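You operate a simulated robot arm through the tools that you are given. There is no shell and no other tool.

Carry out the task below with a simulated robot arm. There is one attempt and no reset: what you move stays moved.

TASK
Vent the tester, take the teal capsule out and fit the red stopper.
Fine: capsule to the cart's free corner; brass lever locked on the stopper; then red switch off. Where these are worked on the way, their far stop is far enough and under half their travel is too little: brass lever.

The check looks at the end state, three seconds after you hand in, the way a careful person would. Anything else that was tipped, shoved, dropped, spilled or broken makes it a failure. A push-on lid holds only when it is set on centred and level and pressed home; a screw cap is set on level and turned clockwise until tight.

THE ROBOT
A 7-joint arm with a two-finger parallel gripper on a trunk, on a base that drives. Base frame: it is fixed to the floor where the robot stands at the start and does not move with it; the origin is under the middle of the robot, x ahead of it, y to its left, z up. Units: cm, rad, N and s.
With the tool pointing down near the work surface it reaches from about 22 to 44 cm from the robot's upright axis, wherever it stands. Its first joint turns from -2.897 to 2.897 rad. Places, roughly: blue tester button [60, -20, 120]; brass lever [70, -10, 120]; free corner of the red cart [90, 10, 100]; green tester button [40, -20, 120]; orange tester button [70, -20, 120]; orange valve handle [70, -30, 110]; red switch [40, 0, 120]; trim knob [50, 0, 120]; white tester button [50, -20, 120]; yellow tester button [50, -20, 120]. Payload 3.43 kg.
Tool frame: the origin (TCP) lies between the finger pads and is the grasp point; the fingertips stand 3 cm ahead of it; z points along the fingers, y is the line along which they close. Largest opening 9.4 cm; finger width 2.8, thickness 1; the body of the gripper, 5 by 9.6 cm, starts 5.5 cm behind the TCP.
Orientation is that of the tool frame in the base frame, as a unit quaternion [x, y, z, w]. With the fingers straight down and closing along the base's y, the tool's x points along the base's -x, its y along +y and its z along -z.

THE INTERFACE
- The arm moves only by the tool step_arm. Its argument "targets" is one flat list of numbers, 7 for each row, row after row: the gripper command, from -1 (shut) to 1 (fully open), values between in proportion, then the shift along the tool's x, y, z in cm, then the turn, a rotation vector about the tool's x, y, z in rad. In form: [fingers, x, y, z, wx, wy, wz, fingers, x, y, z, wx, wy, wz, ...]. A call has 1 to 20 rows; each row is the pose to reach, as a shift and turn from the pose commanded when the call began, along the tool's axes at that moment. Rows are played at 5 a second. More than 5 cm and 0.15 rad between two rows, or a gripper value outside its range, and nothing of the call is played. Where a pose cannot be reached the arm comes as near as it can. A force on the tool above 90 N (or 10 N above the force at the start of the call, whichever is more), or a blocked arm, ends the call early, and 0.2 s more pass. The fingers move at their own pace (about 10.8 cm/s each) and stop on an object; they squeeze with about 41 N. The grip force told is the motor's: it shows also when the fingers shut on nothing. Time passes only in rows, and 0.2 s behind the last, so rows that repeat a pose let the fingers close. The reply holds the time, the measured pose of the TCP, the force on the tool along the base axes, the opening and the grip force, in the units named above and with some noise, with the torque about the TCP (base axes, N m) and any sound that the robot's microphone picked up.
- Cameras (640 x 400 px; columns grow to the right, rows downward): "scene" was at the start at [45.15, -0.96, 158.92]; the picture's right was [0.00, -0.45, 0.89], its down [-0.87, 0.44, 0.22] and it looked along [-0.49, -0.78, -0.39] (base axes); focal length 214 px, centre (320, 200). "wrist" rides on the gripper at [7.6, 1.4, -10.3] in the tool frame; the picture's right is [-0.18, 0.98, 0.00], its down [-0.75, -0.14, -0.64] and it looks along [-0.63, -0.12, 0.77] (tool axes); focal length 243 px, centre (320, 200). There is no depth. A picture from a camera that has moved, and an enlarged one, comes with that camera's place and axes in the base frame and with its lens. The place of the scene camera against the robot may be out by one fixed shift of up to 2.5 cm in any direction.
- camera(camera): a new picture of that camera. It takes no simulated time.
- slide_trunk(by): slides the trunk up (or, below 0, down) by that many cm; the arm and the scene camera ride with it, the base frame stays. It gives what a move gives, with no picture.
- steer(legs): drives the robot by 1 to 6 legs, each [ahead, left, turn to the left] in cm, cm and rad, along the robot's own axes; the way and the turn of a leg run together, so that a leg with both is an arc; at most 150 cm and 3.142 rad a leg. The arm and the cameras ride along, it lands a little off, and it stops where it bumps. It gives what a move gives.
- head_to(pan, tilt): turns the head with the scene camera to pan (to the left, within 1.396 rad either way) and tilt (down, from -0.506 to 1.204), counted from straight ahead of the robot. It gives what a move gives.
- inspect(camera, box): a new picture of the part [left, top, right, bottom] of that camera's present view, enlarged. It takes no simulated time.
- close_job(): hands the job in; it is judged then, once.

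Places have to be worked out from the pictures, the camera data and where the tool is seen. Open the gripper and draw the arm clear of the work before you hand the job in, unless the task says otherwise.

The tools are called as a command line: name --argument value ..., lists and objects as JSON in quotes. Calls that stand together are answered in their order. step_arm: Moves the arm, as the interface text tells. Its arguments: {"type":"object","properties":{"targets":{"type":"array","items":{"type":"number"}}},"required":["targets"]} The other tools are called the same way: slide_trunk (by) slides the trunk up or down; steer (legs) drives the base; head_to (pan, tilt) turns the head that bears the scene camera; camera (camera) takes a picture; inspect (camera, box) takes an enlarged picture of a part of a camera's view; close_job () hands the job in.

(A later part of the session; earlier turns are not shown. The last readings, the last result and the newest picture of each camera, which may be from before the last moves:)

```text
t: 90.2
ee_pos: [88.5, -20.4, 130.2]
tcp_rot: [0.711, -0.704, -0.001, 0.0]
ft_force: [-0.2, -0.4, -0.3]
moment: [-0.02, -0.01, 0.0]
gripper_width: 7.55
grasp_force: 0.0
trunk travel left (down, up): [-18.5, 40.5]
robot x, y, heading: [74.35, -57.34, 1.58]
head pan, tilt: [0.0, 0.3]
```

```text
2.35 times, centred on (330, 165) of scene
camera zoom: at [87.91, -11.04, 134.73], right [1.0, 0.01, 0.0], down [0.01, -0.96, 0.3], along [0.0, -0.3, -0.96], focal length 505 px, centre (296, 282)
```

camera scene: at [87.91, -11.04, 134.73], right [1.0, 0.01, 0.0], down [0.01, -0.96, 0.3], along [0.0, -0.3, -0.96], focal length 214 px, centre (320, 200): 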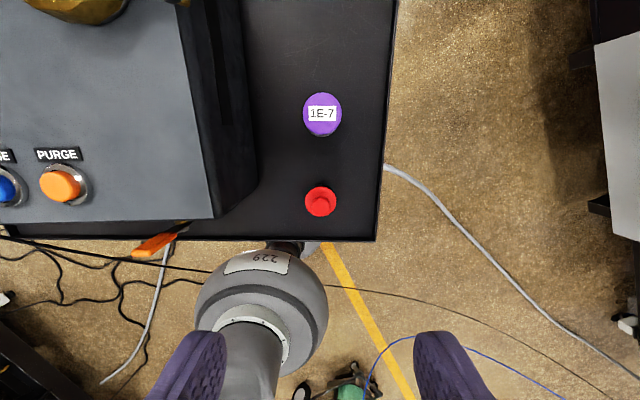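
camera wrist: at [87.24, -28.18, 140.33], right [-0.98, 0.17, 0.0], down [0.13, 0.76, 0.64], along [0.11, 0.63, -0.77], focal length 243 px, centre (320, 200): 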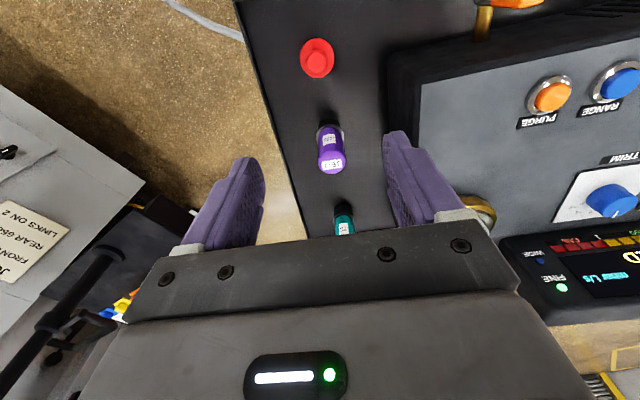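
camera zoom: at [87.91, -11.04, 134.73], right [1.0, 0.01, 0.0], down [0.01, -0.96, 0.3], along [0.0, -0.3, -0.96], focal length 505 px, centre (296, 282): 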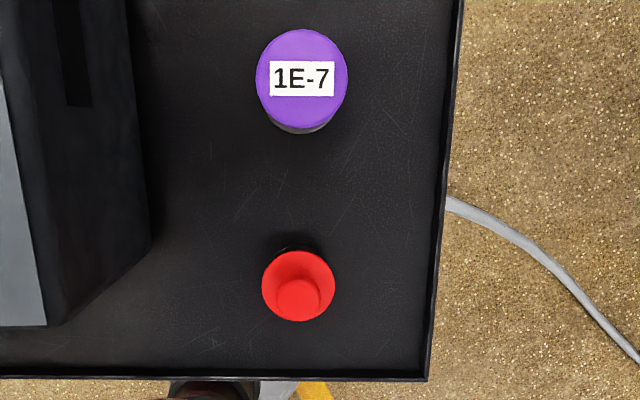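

The stopper axis is near (88.6, -22.5): flange 4.4 cm wide with top at about z 104.4, knob 2.4 cm wide up to about 107. I descend with the fingers at about 5.5 cm.

step_arm --targets '[0.2, 1, -0.05, 4, 0, 0, 0, 0.2, 2.1, -0.1, 8, 0, 0, 0, 0.2, 2.1, -0.1, 12, 0, 0, 0, 0.2, 2.1, -0.1, 16, 0, 0, 0, 0.2, 2.1, -0.1, 16, 0, 0, 0]'

camera --camera "wrist"

camera --camera "scene"

```text
t: 91.4
ee_pos: [88.86, -22.44, 113.97]
tcp_rot: [0.711, -0.703, 0.001, -0.001]
ft_force: [-0.8, -0.1, -0.7]
moment: [0.03, 0.0, -0.01]
gripper_width: 5.63
grasp_force: 0.0
trunk travel left (down, up): [-18.5, 40.5]
robot x, y, heading: [74.25, -57.57, 1.579]
head pan, tilt: [0.0, 0.3]
```

```text
taken
camera wrist: at [87.61, -30.05, 124.28], right [-0.98, 0.17, 0.0], down [0.13, 0.76, 0.64], along [0.11, 0.63, -0.77], focal length 243 px, centre (320, 200)
```

wrist: 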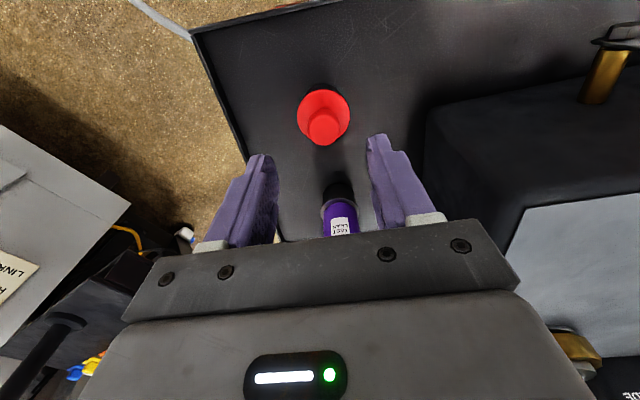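

```text
taken
camera scene: at [88.27, -12.9, 118.67], right [1.0, 0.01, 0.0], down [0.01, -0.96, 0.3], along [0.0, -0.3, -0.96], focal length 214 px, centre (320, 200)
```

scene: 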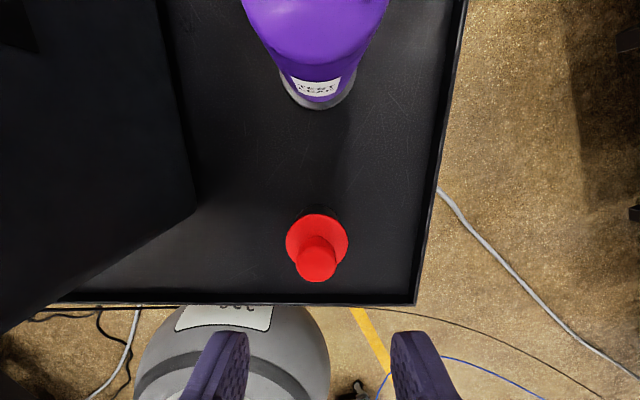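

The knob lies at (88.7, -22.6), well between the fingers. I lower to TCP z ≈ 108.

step_arm --targets '[0.2, 0.1, 0.1, 2, 0, 0, 0, 0.2, 0.15, 0.12, 4, 0, 0, 0, 0.2, 0.15, 0.12, 5, 0, 0, 0, 0.2, 0.15, 0.12, 5.7, 0, 0, 0]'

camera --camera "wrist"

camera --camera "scene"

```text
t: 92.4
ee_pos: [88.68, -22.66, 108.62]
tcp_rot: [0.711, -0.703, 0.0, -0.001]
ft_force: [0.1, 1.1, -0.4]
moment: [-0.02, 0.0, 0.01]
gripper_width: 5.66
grasp_force: 0.0
trunk travel left (down, up): [-18.5, 40.5]
robot x, y, heading: [74.27, -57.31, 1.582]
head pan, tilt: [0.0, 0.3]
```

```text
taken
camera wrist: at [87.27, -30.34, 118.66], right [-0.98, 0.17, 0.0], down [0.13, 0.75, 0.64], along [0.11, 0.63, -0.77], focal length 243 px, centre (320, 200)
```

wrist: 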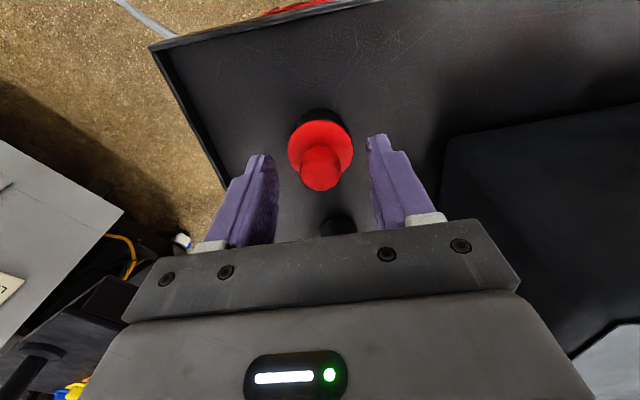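

```text
taken
camera scene: at [87.93, -13.19, 113.07], right [1.0, 0.01, 0.0], down [0.01, -0.96, 0.3], along [0.0, -0.3, -0.96], focal length 214 px, centre (320, 200)
```

scene: 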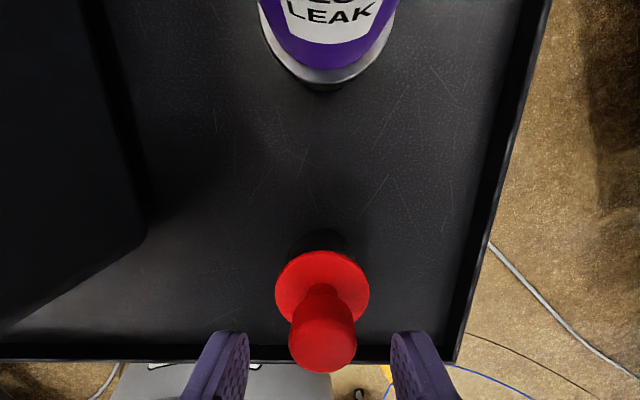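

Knob top is about z 107.6 and the flange top about 103.6. I lower 0.9 cm more and close on the knob.

step_arm --targets '[0.2, 0, 0, 0.5, 0, 0, 0, 0.2, 0, 0, 0.9, 0, 0, 0, -0.2, 0, 0, 0.9, 0, 0, 0, -0.6, 0, 0, 0.9, 0, 0, 0, -1, 0, 0, 0.9, 0, 0, 0, -1, 0, 0, 0.9, 0, 0, 0]'

camera --camera "wrist"

camera --camera "scene"

```text
t: 93.8
ee_pos: [88.53, -22.63, 107.58]
tcp_rot: [0.711, -0.703, 0.0, -0.001]
ft_force: [0.5, 0.6, -0.1]
moment: [0.03, -0.01, 0.01]
gripper_width: 2.46
grasp_force: 40.7
trunk travel left (down, up): [-18.5, 40.5]
robot x, y, heading: [74.08, -57.37, 1.581]
head pan, tilt: [0.0, 0.3]
```

```text
taken
camera wrist: at [87.33, -30.35, 117.76], right [-0.98, 0.17, 0.0], down [0.13, 0.76, 0.64], along [0.11, 0.63, -0.77], focal length 243 px, centre (320, 200)
```

wrist: 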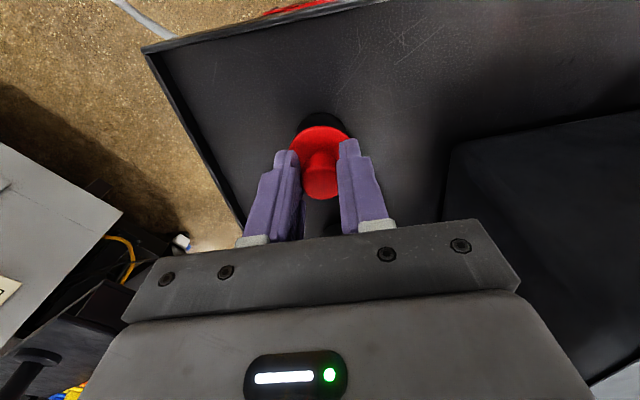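

```text
taken
camera scene: at [87.99, -13.2, 112.15], right [1.0, 0.01, 0.0], down [0.01, -0.96, 0.3], along [0.0, -0.3, -0.96], focal length 214 px, centre (320, 200)
```

scene: 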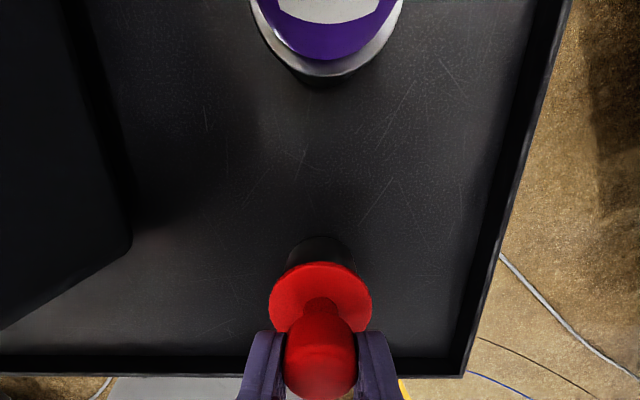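

Gripped at 2.46 cm. I lift the stopper straight up.

step_arm --targets '[-1, 0, 0, -1, 0, 0, 0, -1, 0, 0, -4, 0, 0, 0, -1, 0, 0, -8, 0, 0, 0, -1, 0, 0, -12, 0, 0, 0, -1, 0, 0, -16, 0, 0, 0, -1, 0, 0, -20, 0, 0, 0, -1, 0, 0, -23, 0, 0, 0, -1, 0, 0, -23, 0, 0, 0]'

camera --camera "wrist"

camera --camera "scene"

```text
t: 95.6
ee_pos: [88.69, -23.04, 130.6]
tcp_rot: [0.711, -0.703, 0.001, 0.0]
ft_force: [0.6, -0.2, -2.5]
moment: [0.0, -0.01, -0.02]
gripper_width: 2.46
grasp_force: 41.4
trunk travel left (down, up): [-18.5, 40.5]
robot x, y, heading: [74.2, -57.44, 1.585]
head pan, tilt: [0.0, 0.3]
```

```text
taken
camera wrist: at [87.27, -30.61, 140.85], right [-0.98, 0.17, 0.0], down [0.13, 0.76, 0.64], along [0.11, 0.63, -0.77], focal length 243 px, centre (320, 200)
```

wrist: 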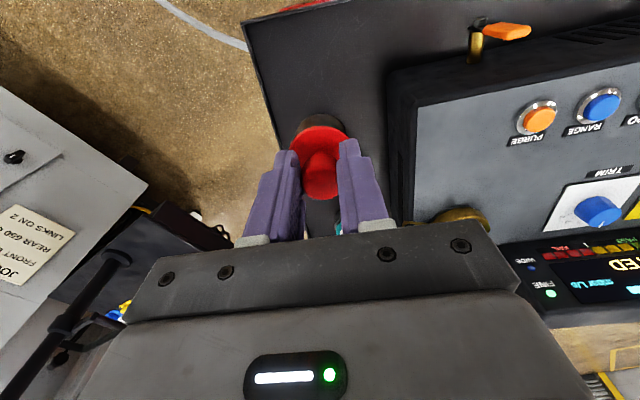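

```text
taken
camera scene: at [87.93, -13.46, 135.25], right [1.0, 0.01, 0.0], down [0.01, -0.96, 0.3], along [0.0, -0.3, -0.96], focal length 214 px, centre (320, 200)
```

scene: 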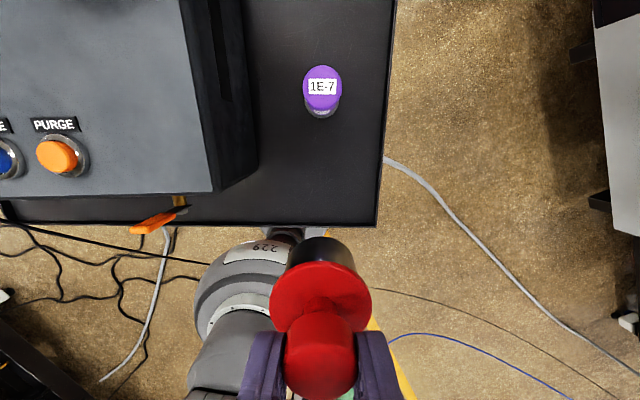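

Now I carry it to above the port at about (72.05, -1.2), z 131.6.

step_arm --targets '[-1, -3.5, 2.7, -1, 0, 0, 0, -1, -7.2, 5.4, -1, 0, 0, 0, -1, -11, 8.2, -1, 0, 0, 0, -1, -14.7, 11, -1, 0, 0, 0, -1, -18.4, 13.7, -1, 0, 0, 0, -1, -22, 16.4, -1, 0, 0, 0, -1, -22, 16.4, -1, 0, 0, 0]'

camera --camera "wrist"

camera --camera "scene"

```text
t: 97.2
ee_pos: [71.84, -0.76, 131.75]
tcp_rot: [0.711, -0.704, 0.0, 0.0]
ft_force: [-0.2, 0.3, -1.3]
moment: [-0.01, 0.01, -0.04]
gripper_width: 2.47
grasp_force: 41.0
trunk travel left (down, up): [-18.5, 40.5]
robot x, y, heading: [74.29, -57.36, 1.585]
head pan, tilt: [0.0, 0.3]
```

```text
taken
camera wrist: at [70.57, -8.48, 141.9], right [-0.98, 0.17, 0.0], down [0.13, 0.76, 0.64], along [0.11, 0.63, -0.77], focal length 243 px, centre (320, 200)
```

wrist: 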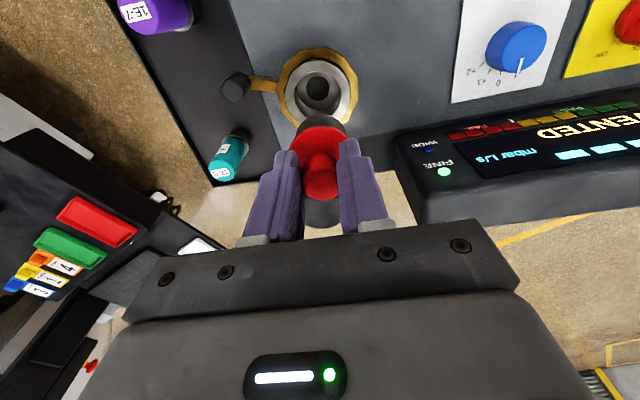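

```text
taken
camera scene: at [71.23, 8.67, 136.3], right [1.0, 0.01, 0.0], down [0.01, -0.96, 0.3], along [0.0, -0.3, -0.96], focal length 214 px, centre (320, 200)
```

scene: 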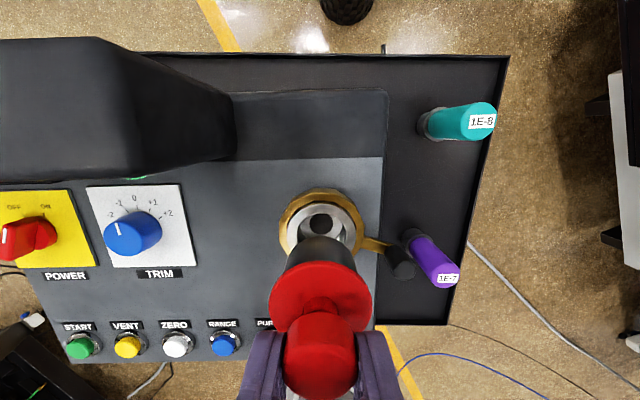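

I enlarge the wrist view to determine the stopper's axis relative to the tool and the port's centre.

inspect --camera "wrist" --box '[260, 30, 380, 220]'

inspect --camera "wrist" --box '[260, 30, 380, 110]'

inspect --camera "scene" --box '[240, 170, 400, 400]'

```text
2.11 times, centred on (320, 125) of wrist
camera zoom: at [70.57, -8.48, 141.9], right [-0.98, 0.17, 0.0], down [0.13, 0.76, 0.64], along [0.11, 0.63, -0.77], focal length 511 px, centre (320, 358)
```

zoom: 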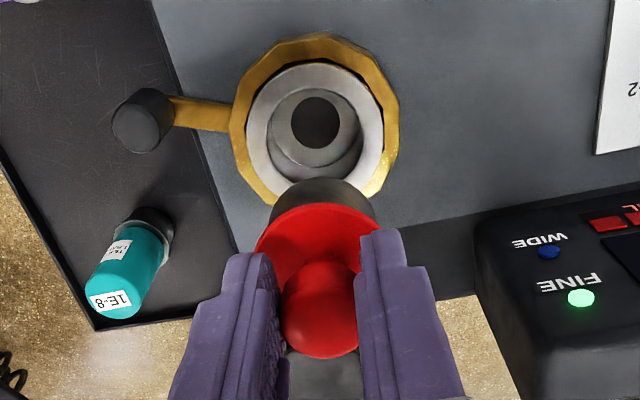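

```text
5.00 times, centred on (320, 70) of wrist
camera zoom: at [70.57, -8.48, 141.9], right [-0.98, 0.17, 0.0], down [0.13, 0.76, 0.64], along [0.11, 0.63, -0.77], focal length 1213 px, centre (320, 850)
```

zoom: 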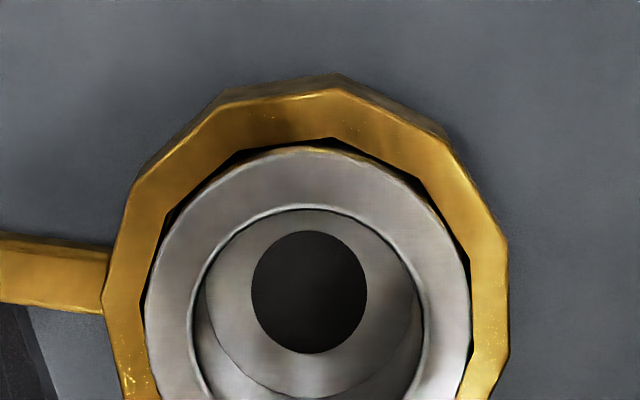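

```text
1.74 times, centred on (320, 285) of scene
camera zoom: at [71.23, 8.67, 136.3], right [1.0, 0.01, 0.0], down [0.01, -0.96, 0.3], along [0.0, -0.3, -0.96], focal length 373 px, centre (320, 52)
```

zoom: 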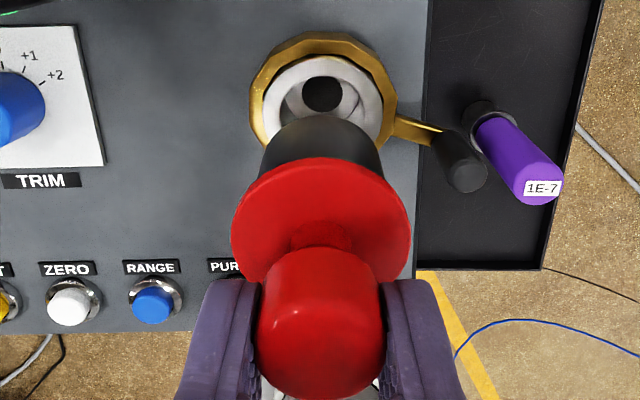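

To measure the port height and y accurately I need a different viewing angle. I shift the tool aside (to about (80, -11)) at the same height for a second look at the port.

step_arm --targets '[-1, 3.5, -2.8, 0, 0, 0, 0, -1, 7, -5.6, 0, 0, 0, 0, -1, 10.2, -8.2, 0, 0, 0, 0, -1, 10.2, -8.2, 0, 0, 0, 0]'

camera --camera "wrist"

inspect --camera "wrist" --box '[340, 100, 460, 240]'

```text
t: 98.2
ee_pos: [80.54, -11.03, 131.75]
tcp_rot: [0.711, -0.703, 0.0, 0.0]
ft_force: [-0.3, -0.6, -0.5]
moment: [0.0, 0.01, -0.01]
gripper_width: 2.47
grasp_force: 41.5
trunk travel left (down, up): [-18.5, 40.5]
robot x, y, heading: [74.7, -57.66, 1.584]
head pan, tilt: [0.0, 0.3]
```

```text
taken
camera wrist: at [79.11, -18.65, 142.0], right [-0.98, 0.17, 0.0], down [0.13, 0.76, 0.64], along [0.11, 0.63, -0.77], focal length 243 px, centre (320, 200)
```

wrist: 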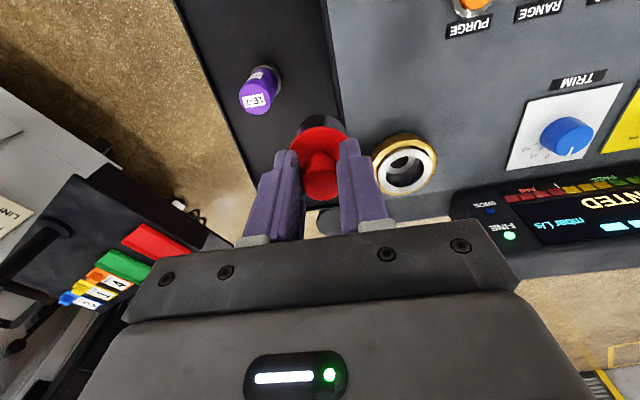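

```text
2.86 times, centred on (400, 170) of wrist
camera zoom: at [79.11, -18.65, 142.0], right [-0.98, 0.17, 0.0], down [0.13, 0.76, 0.64], along [0.11, 0.63, -0.77], focal length 693 px, centre (91, 286)
```

zoom: 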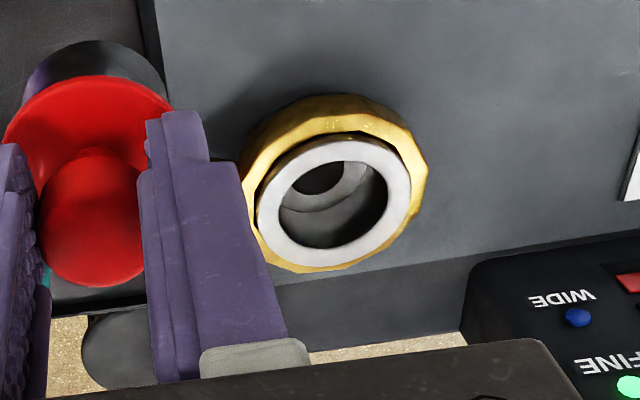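

Triangulated: port rim centre about (72.08, -1.65), top z ≈ 118.2, bore ~4.3 cm, plug ~3.4 cm; the stopper's axis sits about 0.3 cm ahead of the TCP. I bring it over the port and lower to just above the rim.

step_arm --targets '[-1, -3.2, 2.8, 0, 0, 0, 0, -1, -6.4, 5.6, 0, 0, 0, 0, -1, -9.19, 8.36, 0, 0, 0, 0, -1, -9.19, 8.36, 2.5, 0, 0, 0, -1, -9.19, 8.36, 4.7, 0, 0, 0, -1, -9.19, 8.36, 4.7, 0, 0, 0]'

inspect --camera "wrist" --box '[240, 50, 400, 220]'

camera --camera "scene"

```text
t: 99.6
ee_pos: [71.67, -1.83, 126.99]
tcp_rot: [0.711, -0.703, 0.0, 0.0]
ft_force: [-0.2, 0.1, -1.9]
moment: [-0.02, -0.03, -0.01]
gripper_width: 2.45
grasp_force: 41.6
trunk travel left (down, up): [-18.5, 40.5]
robot x, y, heading: [74.3, -57.57, 1.584]
head pan, tilt: [0.0, 0.3]
```

```text
2.35 times, centred on (320, 135) of wrist
camera zoom: at [70.46, -9.55, 137.17], right [-0.98, 0.17, 0.0], down [0.13, 0.76, 0.64], along [0.11, 0.63, -0.77], focal length 571 px, centre (320, 353)
```

zoom: 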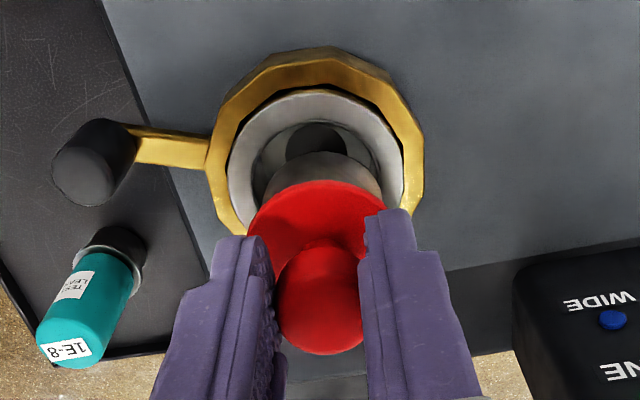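

```text
taken
camera scene: at [71.13, 7.6, 131.57], right [1.0, 0.01, 0.0], down [0.01, -0.96, 0.3], along [0.0, -0.3, -0.96], focal length 214 px, centre (320, 200)
```

scene: 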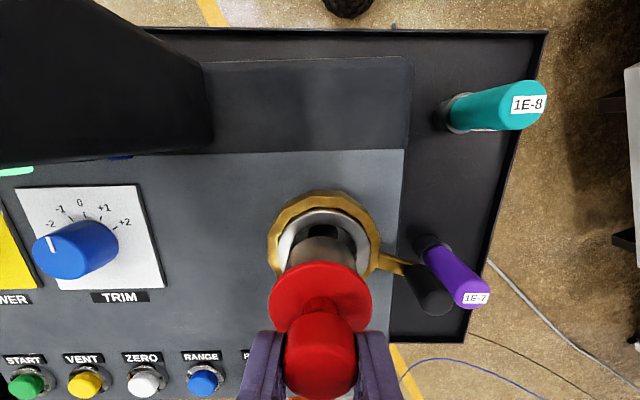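

The stopper needs about 0.35 cm more in +x. I correct and lower the plug into the bore in small steps, reading the force.

step_arm --targets '[-1, 0.1, -0.35, 0, 0, 0, 0, -1, 0.1, -0.35, 0, 0, 0, 0]'

inspect --camera "wrist" --box '[240, 50, 400, 220]'

inspect --camera "scene" --box '[240, 170, 400, 400]'

```text
t: 100.2
ee_pos: [72.08, -1.96, 126.99]
tcp_rot: [0.711, -0.703, 0.0, 0.0]
ft_force: [-0.5, -0.5, -2.0]
moment: [-0.01, 0.01, -0.01]
gripper_width: 2.48
grasp_force: 41.1
trunk travel left (down, up): [-18.5, 40.5]
robot x, y, heading: [74.19, -57.15, 1.574]
head pan, tilt: [0.0, 0.3]
```

```text
2.35 times, centred on (320, 135) of wrist
camera zoom: at [70.84, -9.66, 137.15], right [-0.98, 0.17, 0.0], down [0.13, 0.76, 0.64], along [0.11, 0.63, -0.77], focal length 571 px, centre (320, 353)
```

zoom: 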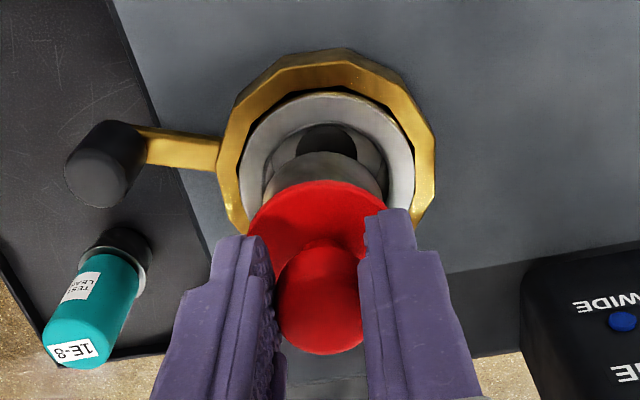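

```text
1.74 times, centred on (320, 285) of scene
camera zoom: at [71.5, 7.49, 131.54], right [1.0, 0.01, 0.0], down [0.01, -0.96, 0.3], along [0.0, -0.3, -0.96], focal length 373 px, centre (320, 52)
```

zoom: 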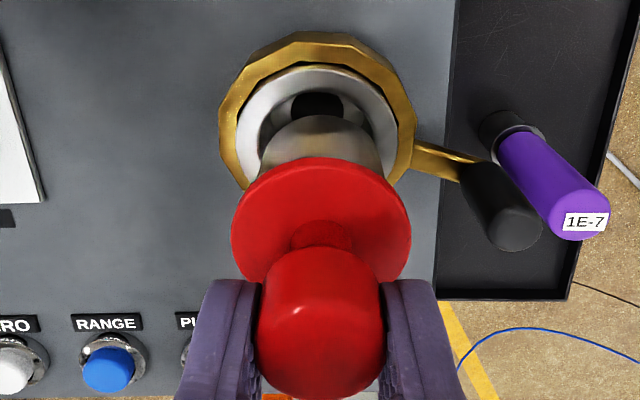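

The plug is laterally centred in both views. I lower it.

step_arm --targets '[-1, 0, 0, 0.6, 0, 0, 0, -1, 0, 0, 1.2, 0, 0, 0, -1, 0, 0, 1.8, 0, 0, 0]'

camera --camera "wrist"

inspect --camera "scene" --box '[240, 170, 400, 400]'

```text
t: 101.0
ee_pos: [72.15, -2.04, 125.02]
tcp_rot: [0.711, -0.703, -0.001, 0.0]
ft_force: [-0.1, 0.4, -1.5]
moment: [0.02, 0.0, -0.02]
gripper_width: 2.48
grasp_force: 41.1
trunk travel left (down, up): [-18.5, 40.5]
robot x, y, heading: [74.23, -57.43, 1.584]
head pan, tilt: [0.0, 0.3]
```

```text
taken
camera wrist: at [70.89, -9.66, 135.29], right [-0.98, 0.17, 0.0], down [0.13, 0.76, 0.64], along [0.11, 0.63, -0.77], focal length 243 px, centre (320, 200)
```

wrist: 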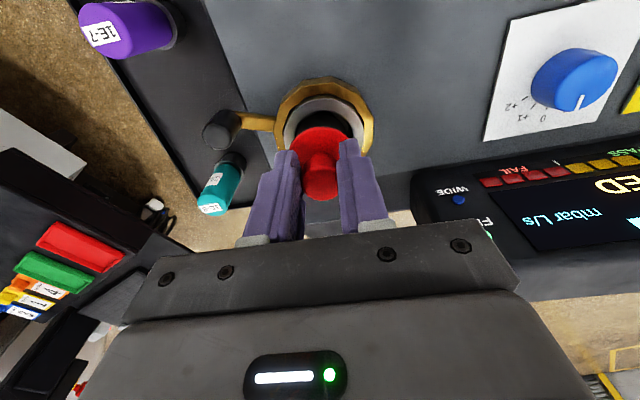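

```text
1.74 times, centred on (320, 285) of scene
camera zoom: at [71.55, 7.49, 129.68], right [1.0, 0.01, 0.0], down [0.01, -0.95, 0.3], along [0.0, -0.3, -0.95], focal length 373 px, centre (320, 52)
```

zoom: 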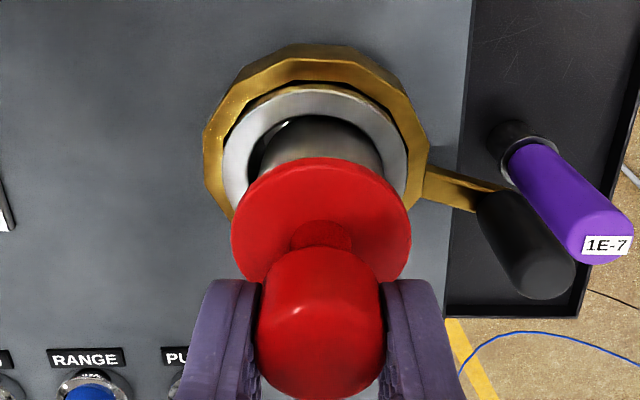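

The plug is entering; I check the gap around it from the wrist side before going on.

inspect --camera "wrist" --box '[265, 70, 385, 160]'

inspect --camera "scene" --box '[260, 190, 380, 270]'

```text
4.44 times, centred on (325, 115) of wrist
camera zoom: at [70.89, -9.66, 135.29], right [-0.98, 0.17, 0.0], down [0.13, 0.76, 0.64], along [0.11, 0.63, -0.77], focal length 1078 px, centre (298, 578)
```

zoom: 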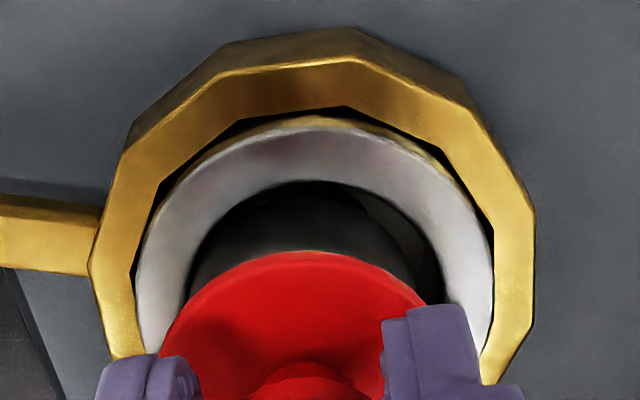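

```text
5.00 times, centred on (320, 230) of scene
camera zoom: at [71.55, 7.49, 129.68], right [1.0, 0.01, 0.0], down [0.01, -0.95, 0.3], along [0.0, -0.3, -0.95], focal length 1072 px, centre (320, 50)
```

zoom: 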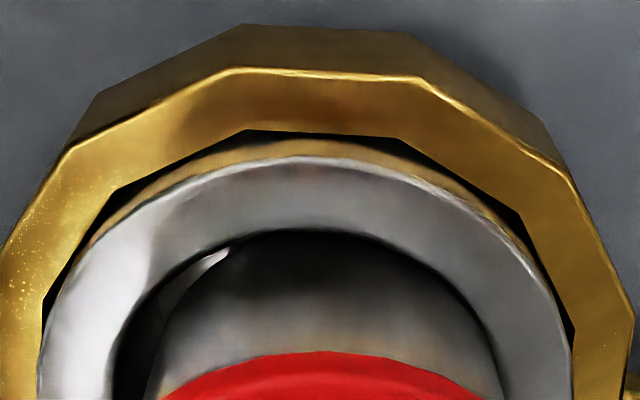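

The plug sits about 0.18 cm too far to +x and slightly to +y (no force yet). I correct and lower further.

step_arm --targets '[-1, 0.1, 0.18, 0, 0, 0, 0, -1, 0.1, 0.18, 0.4, 0, 0, 0, -1, 0.1, 0.18, 0.8, 0, 0, 0]'

inspect --camera "scene" --box '[260, 190, 380, 270]'

inspect --camera "wrist" --box '[265, 70, 385, 160]'

```text
t: 101.8
ee_pos: [72.03, -2.08, 124.18]
tcp_rot: [0.71, -0.704, 0.0, 0.0]
ft_force: [-0.1, -0.2, -1.6]
moment: [0.0, -0.01, 0.01]
gripper_width: 2.46
grasp_force: 41.1
trunk travel left (down, up): [-18.5, 40.5]
robot x, y, heading: [74.42, -57.41, 1.58]
head pan, tilt: [0.0, 0.3]
```

```text
5.00 times, centred on (320, 230) of scene
camera zoom: at [71.4, 7.39, 128.79], right [1.0, 0.01, 0.0], down [0.01, -0.95, 0.3], along [0.0, -0.3, -0.95], focal length 1072 px, centre (320, 50)
```

zoom: 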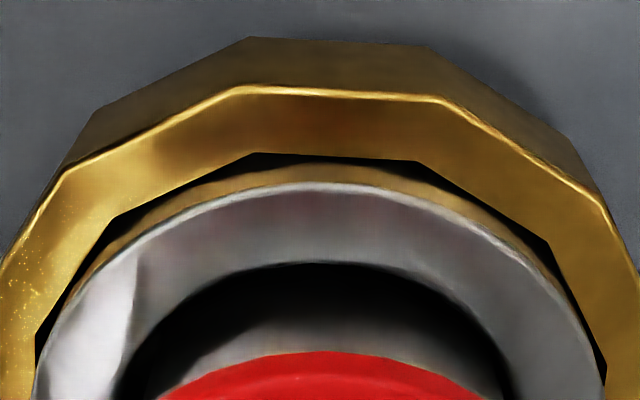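

```text
4.44 times, centred on (325, 115) of wrist
camera zoom: at [70.74, -9.75, 134.41], right [-0.98, 0.17, 0.0], down [0.13, 0.76, 0.64], along [0.11, 0.63, -0.77], focal length 1078 px, centre (298, 578)
```

zoom: 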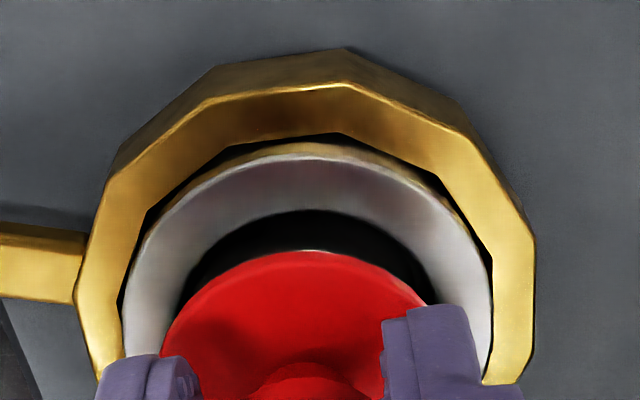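

It slides in without force. I continue down to the seat.

step_arm --targets '[-1, 0, 0, 0.4, 0, 0, 0, -1, 0, 0, 0.8, 0, 0, 0, -1, 0, 0, 1.1, 0, 0, 0]'

step_arm --targets '[-1, 0, 0, 0.2, 0, 0, 0, -1, 0, 0, 0.4, 0, 0, 0]'

inspect --camera "scene" --box '[240, 170, 400, 400]'

inspect --camera "wrist" --box '[240, 70, 400, 220]'

```text
t: 102.6
ee_pos: [71.94, -2.1, 123.16]
tcp_rot: [0.711, -0.704, 0.0, 0.0]
ft_force: [0.4, -0.7, -2.6]
moment: [0.02, -0.01, -0.01]
gripper_width: 2.48
grasp_force: 41.3
trunk travel left (down, up): [-18.5, 40.5]
robot x, y, heading: [74.37, -57.55, 1.581]
head pan, tilt: [0.0, 0.3]
```

```text
t: 103.2
ee_pos: [72.04, -2.08, 122.9]
tcp_rot: [0.711, -0.703, 0.0, 0.0]
ft_force: [-0.8, 2.5, 7.7]
moment: [0.21, 0.2, -0.02]
gripper_width: 2.46
grasp_force: 41.5
trunk travel left (down, up): [-18.5, 40.5]
robot x, y, heading: [74.38, -57.27, 1.582]
head pan, tilt: [0.0, 0.3]
```

```text
1.74 times, centred on (320, 285) of scene
camera zoom: at [71.36, 7.4, 127.45], right [1.0, 0.01, 0.0], down [0.01, -0.96, 0.29], along [0.0, -0.29, -0.96], focal length 373 px, centre (320, 52)
```

zoom: 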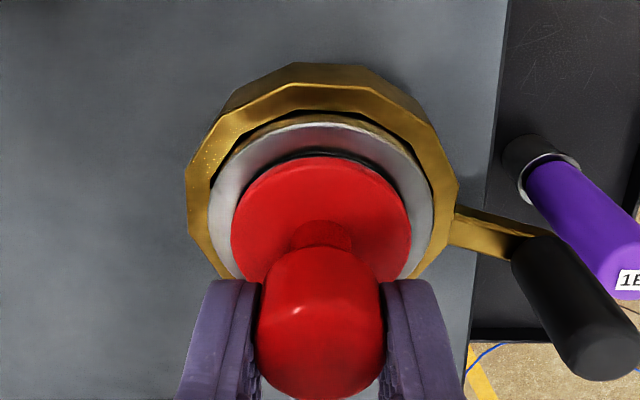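

```text
2.67 times, centred on (320, 145) of wrist
camera zoom: at [70.7, -9.77, 133.01], right [-0.98, 0.17, 0.0], down [0.13, 0.75, 0.64], along [0.11, 0.63, -0.77], focal length 647 px, centre (320, 347)
```

zoom: 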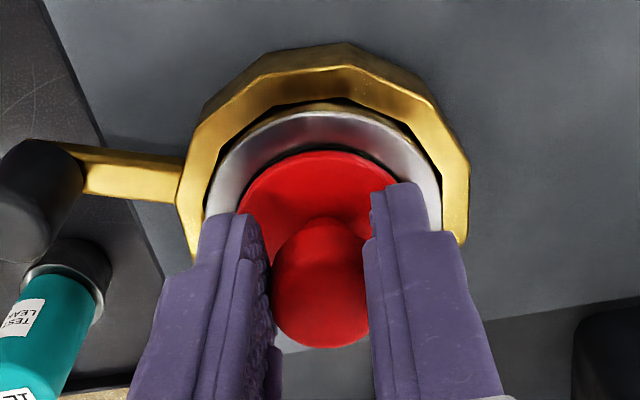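

Contact exactly at the predicted seat height (122.85). I press it home with moderate force.

step_arm --targets '[-1, 0, 0, 0.2, 0, 0, 0, -1, 0, 0, 0.35, 0, 0, 0, -1, 0, 0, 0.35, 0, 0, 0]'

inspect --camera "scene" --box '[240, 170, 400, 400]'

```text
t: 104.0
ee_pos: [71.97, -2.23, 122.62]
tcp_rot: [0.711, -0.703, -0.001, -0.002]
ft_force: [0.3, 8.5, 39.4]
moment: [0.49, -0.02, 0.06]
gripper_width: 2.47
grasp_force: 41.1
trunk travel left (down, up): [-18.5, 40.5]
robot x, y, heading: [74.22, -57.37, 1.575]
head pan, tilt: [0.0, 0.3]
```

```text
1.74 times, centred on (320, 285) of scene
camera zoom: at [71.41, 7.28, 127.28], right [1.0, 0.01, 0.0], down [0.01, -0.96, 0.29], along [0.0, -0.29, -0.96], focal length 373 px, centre (320, 52)
```

zoom: 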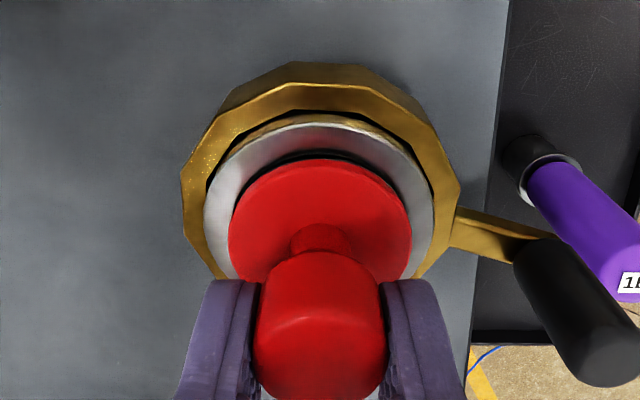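

It is home (39 N, no further travel). I relax, open the fingers and lift off.

step_arm --targets '[-1, 0, 0, -0.3, 0, 0, 0, -1, 0, 0, -0.45, 0, 0, 0, -0.6, 0, 0, -0.45, 0, 0, 0, -0.2, 0, 0, -0.45, 0, 0, 0, 0.2, 0, 0, -0.45, 0, 0, 0, 0.2, 0, 0, -0.45, 0, 0, 0]'

step_arm --targets '[0.2, 0, 0, -2, 0, 0, 0, 0.2, 0, 0, -5, 0, 0, 0, 0.2, 0, 0, -9, 0, 0, 0, 0.2, 0, 0, -13, 0, 0, 0, 0.2, 0, 0, -13, 0, 0, 0]'

inspect --camera "wrist" --box '[220, 40, 420, 220]'

camera --camera "scene"

```text
t: 105.4
ee_pos: [72.03, -2.04, 122.88]
tcp_rot: [0.711, -0.704, 0.0, 0.0]
ft_force: [-0.1, -0.8, -0.8]
moment: [0.02, 0.0, -0.02]
gripper_width: 5.63
grasp_force: 0.1
trunk travel left (down, up): [-18.5, 40.5]
robot x, y, heading: [74.28, -57.31, 1.579]
head pan, tilt: [0.0, 0.3]
```

```text
t: 106.6
ee_pos: [71.84, -2.14, 135.9]
tcp_rot: [0.711, -0.703, 0.0, 0.0]
ft_force: [0.4, 1.0, 0.1]
moment: [0.0, 0.02, -0.02]
gripper_width: 5.65
grasp_force: 0.1
trunk travel left (down, up): [-18.5, 40.5]
robot x, y, heading: [74.37, -57.36, 1.582]
head pan, tilt: [0.0, 0.3]
```

```text
2.22 times, centred on (320, 130) of wrist
camera zoom: at [70.57, -9.79, 146.18], right [-0.98, 0.17, 0.0], down [0.13, 0.76, 0.64], along [0.11, 0.63, -0.77], focal length 539 px, centre (320, 356)
```

zoom: 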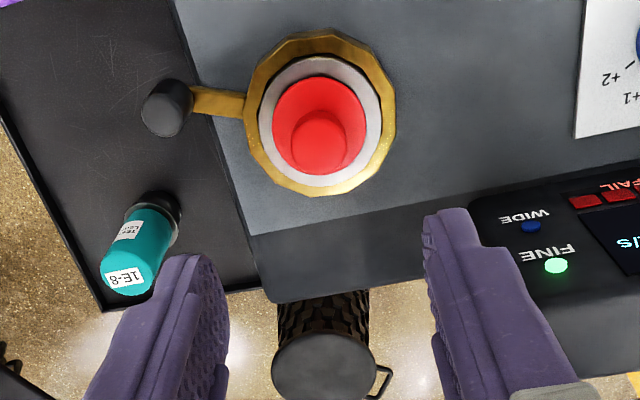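

```text
taken
camera scene: at [71.23, 7.36, 140.58], right [1.0, 0.01, 0.0], down [0.01, -0.96, 0.3], along [0.0, -0.3, -0.96], focal length 214 px, centre (320, 200)
```

scene: 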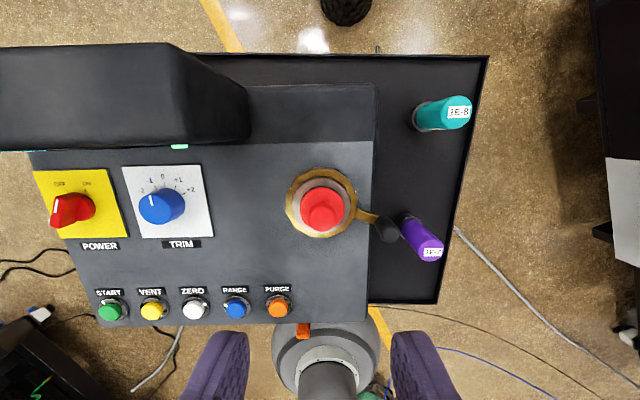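

The stopper sits centred and level in the port. Now the lever: I rotate the tool by about -1.3 rad and move above the knob near (79, -3.6).

step_arm --targets '[0.1, 0.15, -0.7, 0, 0, 0, -0.13, 0.1, 0.3, -1.4, 0, 0, 0, -0.26, 0.1, 0.45, -2.1, 0, 0, 0, -0.39, 0.1, 0.6, -2.9, 0, 0, 0, -0.52, 0.1, 0.75, -3.6, 0, 0, 0, -0.65, 0.1, 0.9, -4.4, 0, 0, 0, -0.78, 0.1, 1.05, -5.1, 0, 0, 0, -0.91, 0.1, 1.2, -5.9, 0, 0, 0, -1.04, 0.1, 1.3, -6.6, 0, 0, 0, -1.17, 0.1, 1.44, -7.35, 0, 0, 0, -1.3, 0.1, 1.44, -7.35, 0, 0, 0, -1.3]'

camera --camera "wrist"

camera --camera "scene"

```text
t: 109.0
ee_pos: [79.41, -3.31, 135.83]
tcp_rot: [0.992, -0.129, 0.0, 0.0]
ft_force: [0.8, -0.1, 0.1]
moment: [-0.01, -0.02, -0.01]
gripper_width: 5.21
grasp_force: 0.0
trunk travel left (down, up): [-18.5, 40.5]
robot x, y, heading: [73.75, -57.2, 1.584]
head pan, tilt: [0.0, 0.3]
```

```text
taken
camera wrist: at [86.42, -6.73, 146.02], right [-0.43, -0.9, 0.0], down [-0.69, 0.33, 0.64], along [-0.58, 0.28, -0.77], focal length 243 px, centre (320, 200)
```

wrist: 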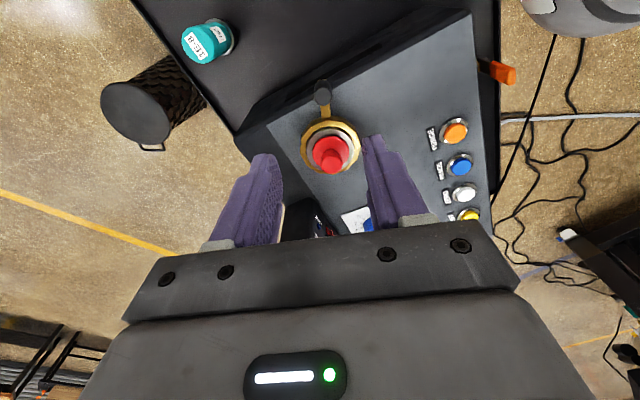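

```text
taken
camera scene: at [70.88, -0.02, 140.42], right [0.26, 0.97, 0.0], down [0.92, -0.24, 0.3], along [0.29, -0.08, -0.96], focal length 214 px, centre (320, 200)
```

scene: 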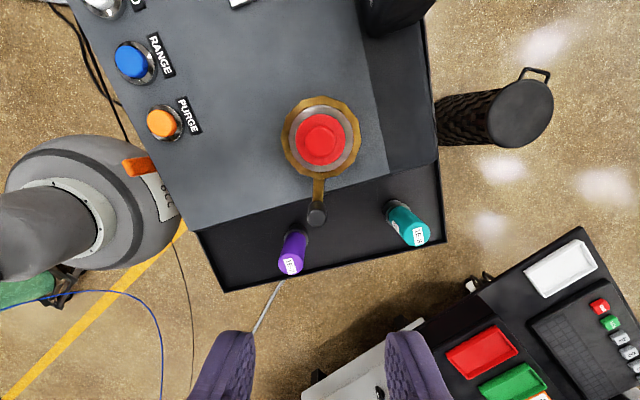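

The knob is right under the TCP. I descend to z ≈ 119.5 and close on it.

step_arm --targets '[0.1, 0.1, 0.1, 4, 0, 0, 0, 0.1, 0.1, 0.1, 8, 0, 0, 0, 0.1, 0.1, 0.1, 12, 0, 0, 0, 0.1, 0.1, 0.1, 15, 0, 0, 0, 0.1, 0.1, 0.1, 16.3, 0, 0, 0]'

step_arm --targets '[-0.4, 0, 0, 0, 0, 0, 0, -1, 0, 0, 0, 0, 0, 0, -1, 0, 0, 0, 0, 0, 0]'

camera --camera "wrist"

```text
t: 110.2
ee_pos: [79.52, -3.6, 119.77]
tcp_rot: [0.992, -0.13, 0.0, 0.0]
ft_force: [-0.2, 0.3, -0.2]
moment: [-0.01, 0.02, -0.02]
gripper_width: 5.18
grasp_force: 0.0
trunk travel left (down, up): [-18.5, 40.5]
robot x, y, heading: [74.47, -57.25, 1.584]
head pan, tilt: [0.0, 0.3]
```

```text
t: 111.0
ee_pos: [79.41, -3.64, 119.72]
tcp_rot: [0.992, -0.128, 0.0, 0.0]
ft_force: [-4.6, -10.0, -0.2]
moment: [0.44, 0.02, 0.19]
gripper_width: 1.96
grasp_force: 41.8
trunk travel left (down, up): [-18.5, 40.5]
robot x, y, heading: [74.34, -57.06, 1.581]
head pan, tilt: [0.0, 0.3]
```

```text
taken
camera wrist: at [86.46, -6.99, 129.84], right [-0.43, -0.9, 0.0], down [-0.69, 0.33, 0.64], along [-0.58, 0.27, -0.77], focal length 243 px, centre (320, 200)
```

wrist: 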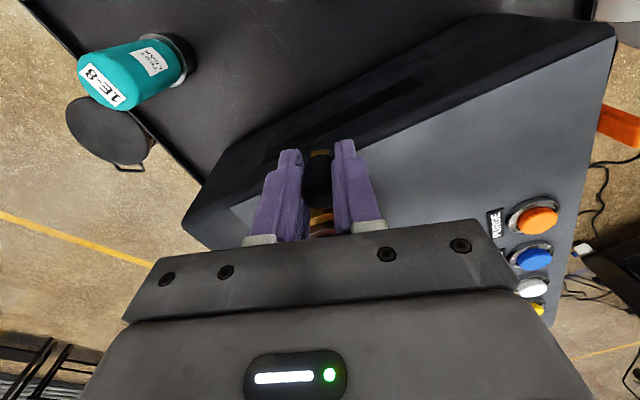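

Gripped at the open stop. I swing the lever back clockwise along the arc, first half.

step_arm --targets '[-1, 0.01, 0.956, 0, 0, 0, 0.12, -1, -0.094, 1.906, 0, 0, 0, 0.24, -1, -0.311, 2.836, 0, 0, 0, 0.36, -1, -0.641, 3.734, 0, 0, 0, 0.48, -1, -1.071, 4.585, 0, 0, 0, 0.6, -1, -1.071, 4.585, 0, 0, 0, 0.6]'

camera --camera "wrist"

```text
t: 112.4
ee_pos: [77.0, -7.38, 119.62]
tcp_rot: [0.909, -0.417, -0.001, -0.002]
ft_force: [-17.0, 25.7, 30.5]
moment: [0.52, 0.82, -0.19]
gripper_width: 1.97
grasp_force: 40.9
trunk travel left (down, up): [-18.5, 40.5]
robot x, y, heading: [74.22, -57.28, 1.582]
head pan, tilt: [0.0, 0.3]
```

```text
taken
camera wrist: at [80.84, -14.2, 129.8], right [-0.87, -0.5, 0.0], down [-0.39, 0.66, 0.64], along [-0.32, 0.56, -0.76], focal length 243 px, centre (320, 200)
```

wrist: 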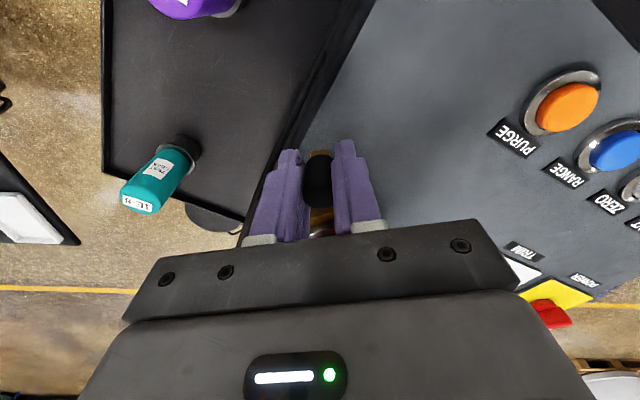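

The lever moves, but there is a radial force (~30 N inward) and an upward one. I ease inward and slightly up to relieve it.

step_arm --targets '[-1, -0.3, 0, -0.1, 0, 0, 0, -1, -0.3, 0, -0.2, 0, 0, 0]'

inspect --camera "wrist" --box '[220, 120, 420, 240]'

camera --camera "scene"

```text
t: 113.0
ee_pos: [76.88, -7.41, 119.65]
tcp_rot: [0.91, -0.416, 0.002, 0.001]
ft_force: [-12.6, 15.6, 17.1]
moment: [0.95, 0.11, 0.02]
gripper_width: 1.97
grasp_force: 41.0
trunk travel left (down, up): [-18.5, 40.5]
robot x, y, heading: [74.48, -57.15, 1.581]
head pan, tilt: [0.0, 0.3]
```

```text
3.20 times, centred on (320, 180) of wrist
camera zoom: at [80.83, -14.12, 129.84], right [-0.86, -0.5, 0.0], down [-0.39, 0.66, 0.64], along [-0.32, 0.55, -0.77], focal length 776 px, centre (320, 264)
```

zoom: 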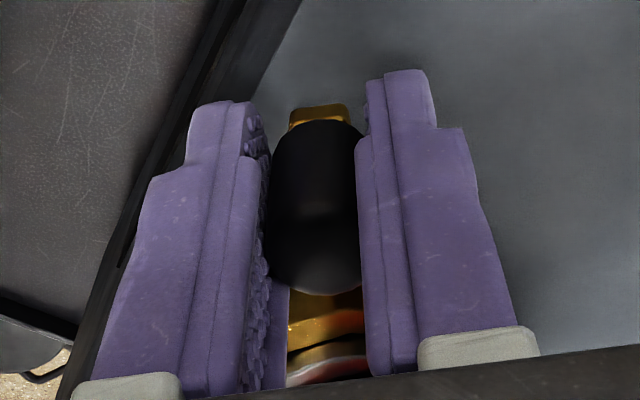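

```text
taken
camera scene: at [70.99, 0.09, 124.19], right [0.76, 0.65, 0.0], down [0.62, -0.72, 0.3], along [0.19, -0.23, -0.95], focal length 214 px, centre (320, 200)
```

scene: 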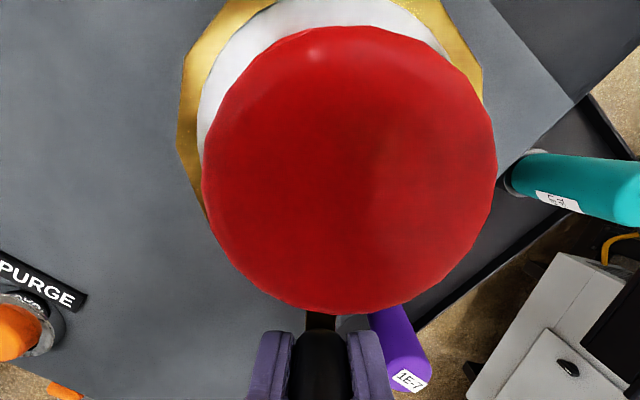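

Relief works. I move a bit further inward and up.

step_arm --targets '[-1, -0.2, 0, -0.15, 0, 0, 0, -1, -0.35, 0, -0.3, 0, 0, 0, -1, -0.35, 0, -0.3, 0, 0, 0]'

```text
t: 113.8
ee_pos: [77.06, -7.24, 119.56]
tcp_rot: [0.909, -0.417, 0.002, 0.004]
ft_force: [2.9, -6.6, 0.4]
moment: [0.12, -0.56, 0.15]
gripper_width: 1.98
grasp_force: 40.8
trunk travel left (down, up): [-18.5, 40.5]
robot x, y, heading: [74.84, -57.39, 1.58]
head pan, tilt: [0.0, 0.3]
```

Forces are now near zero at (77.1, -7.2), consistent with radius 7.5 cm about (72.05, -1.7). I continue along that arc.

step_arm --targets '[-1, -0.032, 0.899, 0, 0, 0, 0.12, -1, -0.172, 1.788, 0, 0, 0, 0.24, -1, -0.418, 2.654, 0, 0, 0, 0.36, -1, -0.418, 2.654, 0, 0, 0, 0.36]'

camera --camera "wrist"

```text
t: 114.8
ee_pos: [74.63, -8.55, 120.06]
tcp_rot: [0.819, -0.574, 0.001, 0.002]
ft_force: [2.5, -5.4, 0.7]
moment: [0.0, -0.65, -0.14]
gripper_width: 1.93
grasp_force: 41.1
trunk travel left (down, up): [-18.5, 40.5]
robot x, y, heading: [74.19, -57.25, 1.582]
head pan, tilt: [0.0, 0.3]
```

```text
taken
camera wrist: at [75.89, -16.24, 130.18], right [-0.99, -0.16, 0.0], down [-0.12, 0.76, 0.64], along [-0.11, 0.63, -0.77], focal length 243 px, centre (320, 200)
```

wrist: 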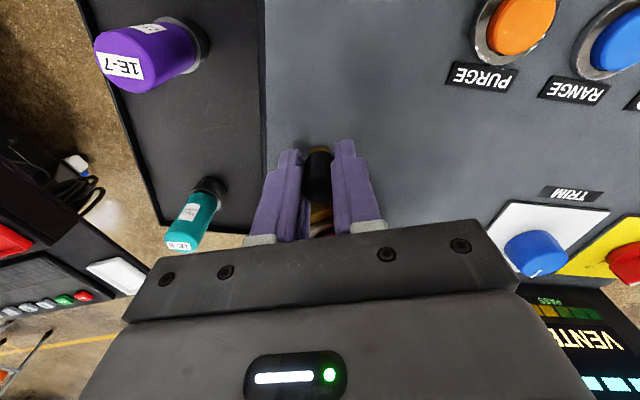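

Going well (about -69°). I continue toward the original locked position (about -83°).

step_arm --targets '[-1, -0.037, 0.749, 0, 0, 0, 0.1, -1, -0.1, 1.3, 0, 0, 0, 0.17, -1, -0.18, 1.7, 0, 0, 0, 0.23, -1, -0.18, 1.7, 0, 0, 0, 0.23]'

```text
t: 115.8
ee_pos: [73.55, -8.89, 120.02]
tcp_rot: [0.746, -0.666, 0.0, 0.0]
ft_force: [25.2, 5.3, 0.0]
moment: [0.2, -0.94, -0.27]
gripper_width: 1.95
grasp_force: 41.0
trunk travel left (down, up): [-18.5, 40.5]
robot x, y, heading: [74.22, -57.51, 1.579]
head pan, tilt: [0.0, 0.3]
```

Resistance 25 N at x=73.55; the original locked position was x≈73.0. I push a little further.

step_arm --targets '[-1, -0.05, 0.3, 0, 0, 0, 0.04, -1, -0.08, 0.6, 0, 0, 0, 0.08, -1, -0.08, 0.6, 0, 0, 0, 0.08]'

camera --camera "wrist"

```text
t: 116.6
ee_pos: [73.52, -8.79, 120.04]
tcp_rot: [0.719, -0.695, 0.0, 0.0]
ft_force: [50.9, 13.6, -0.5]
moment: [0.31, -1.08, -0.27]
gripper_width: 1.88
grasp_force: 40.7
trunk travel left (down, up): [-18.5, 40.5]
robot x, y, heading: [74.3, -57.3, 1.577]
head pan, tilt: [0.0, 0.3]
```

```text
taken
camera wrist: at [72.3, -16.5, 130.25], right [-0.99, 0.15, 0.0], down [0.11, 0.76, 0.64], along [0.1, 0.64, -0.77], focal length 243 px, centre (320, 200)
```

wrist: 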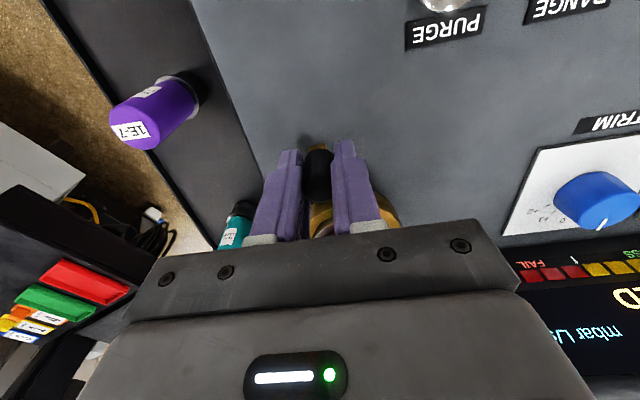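

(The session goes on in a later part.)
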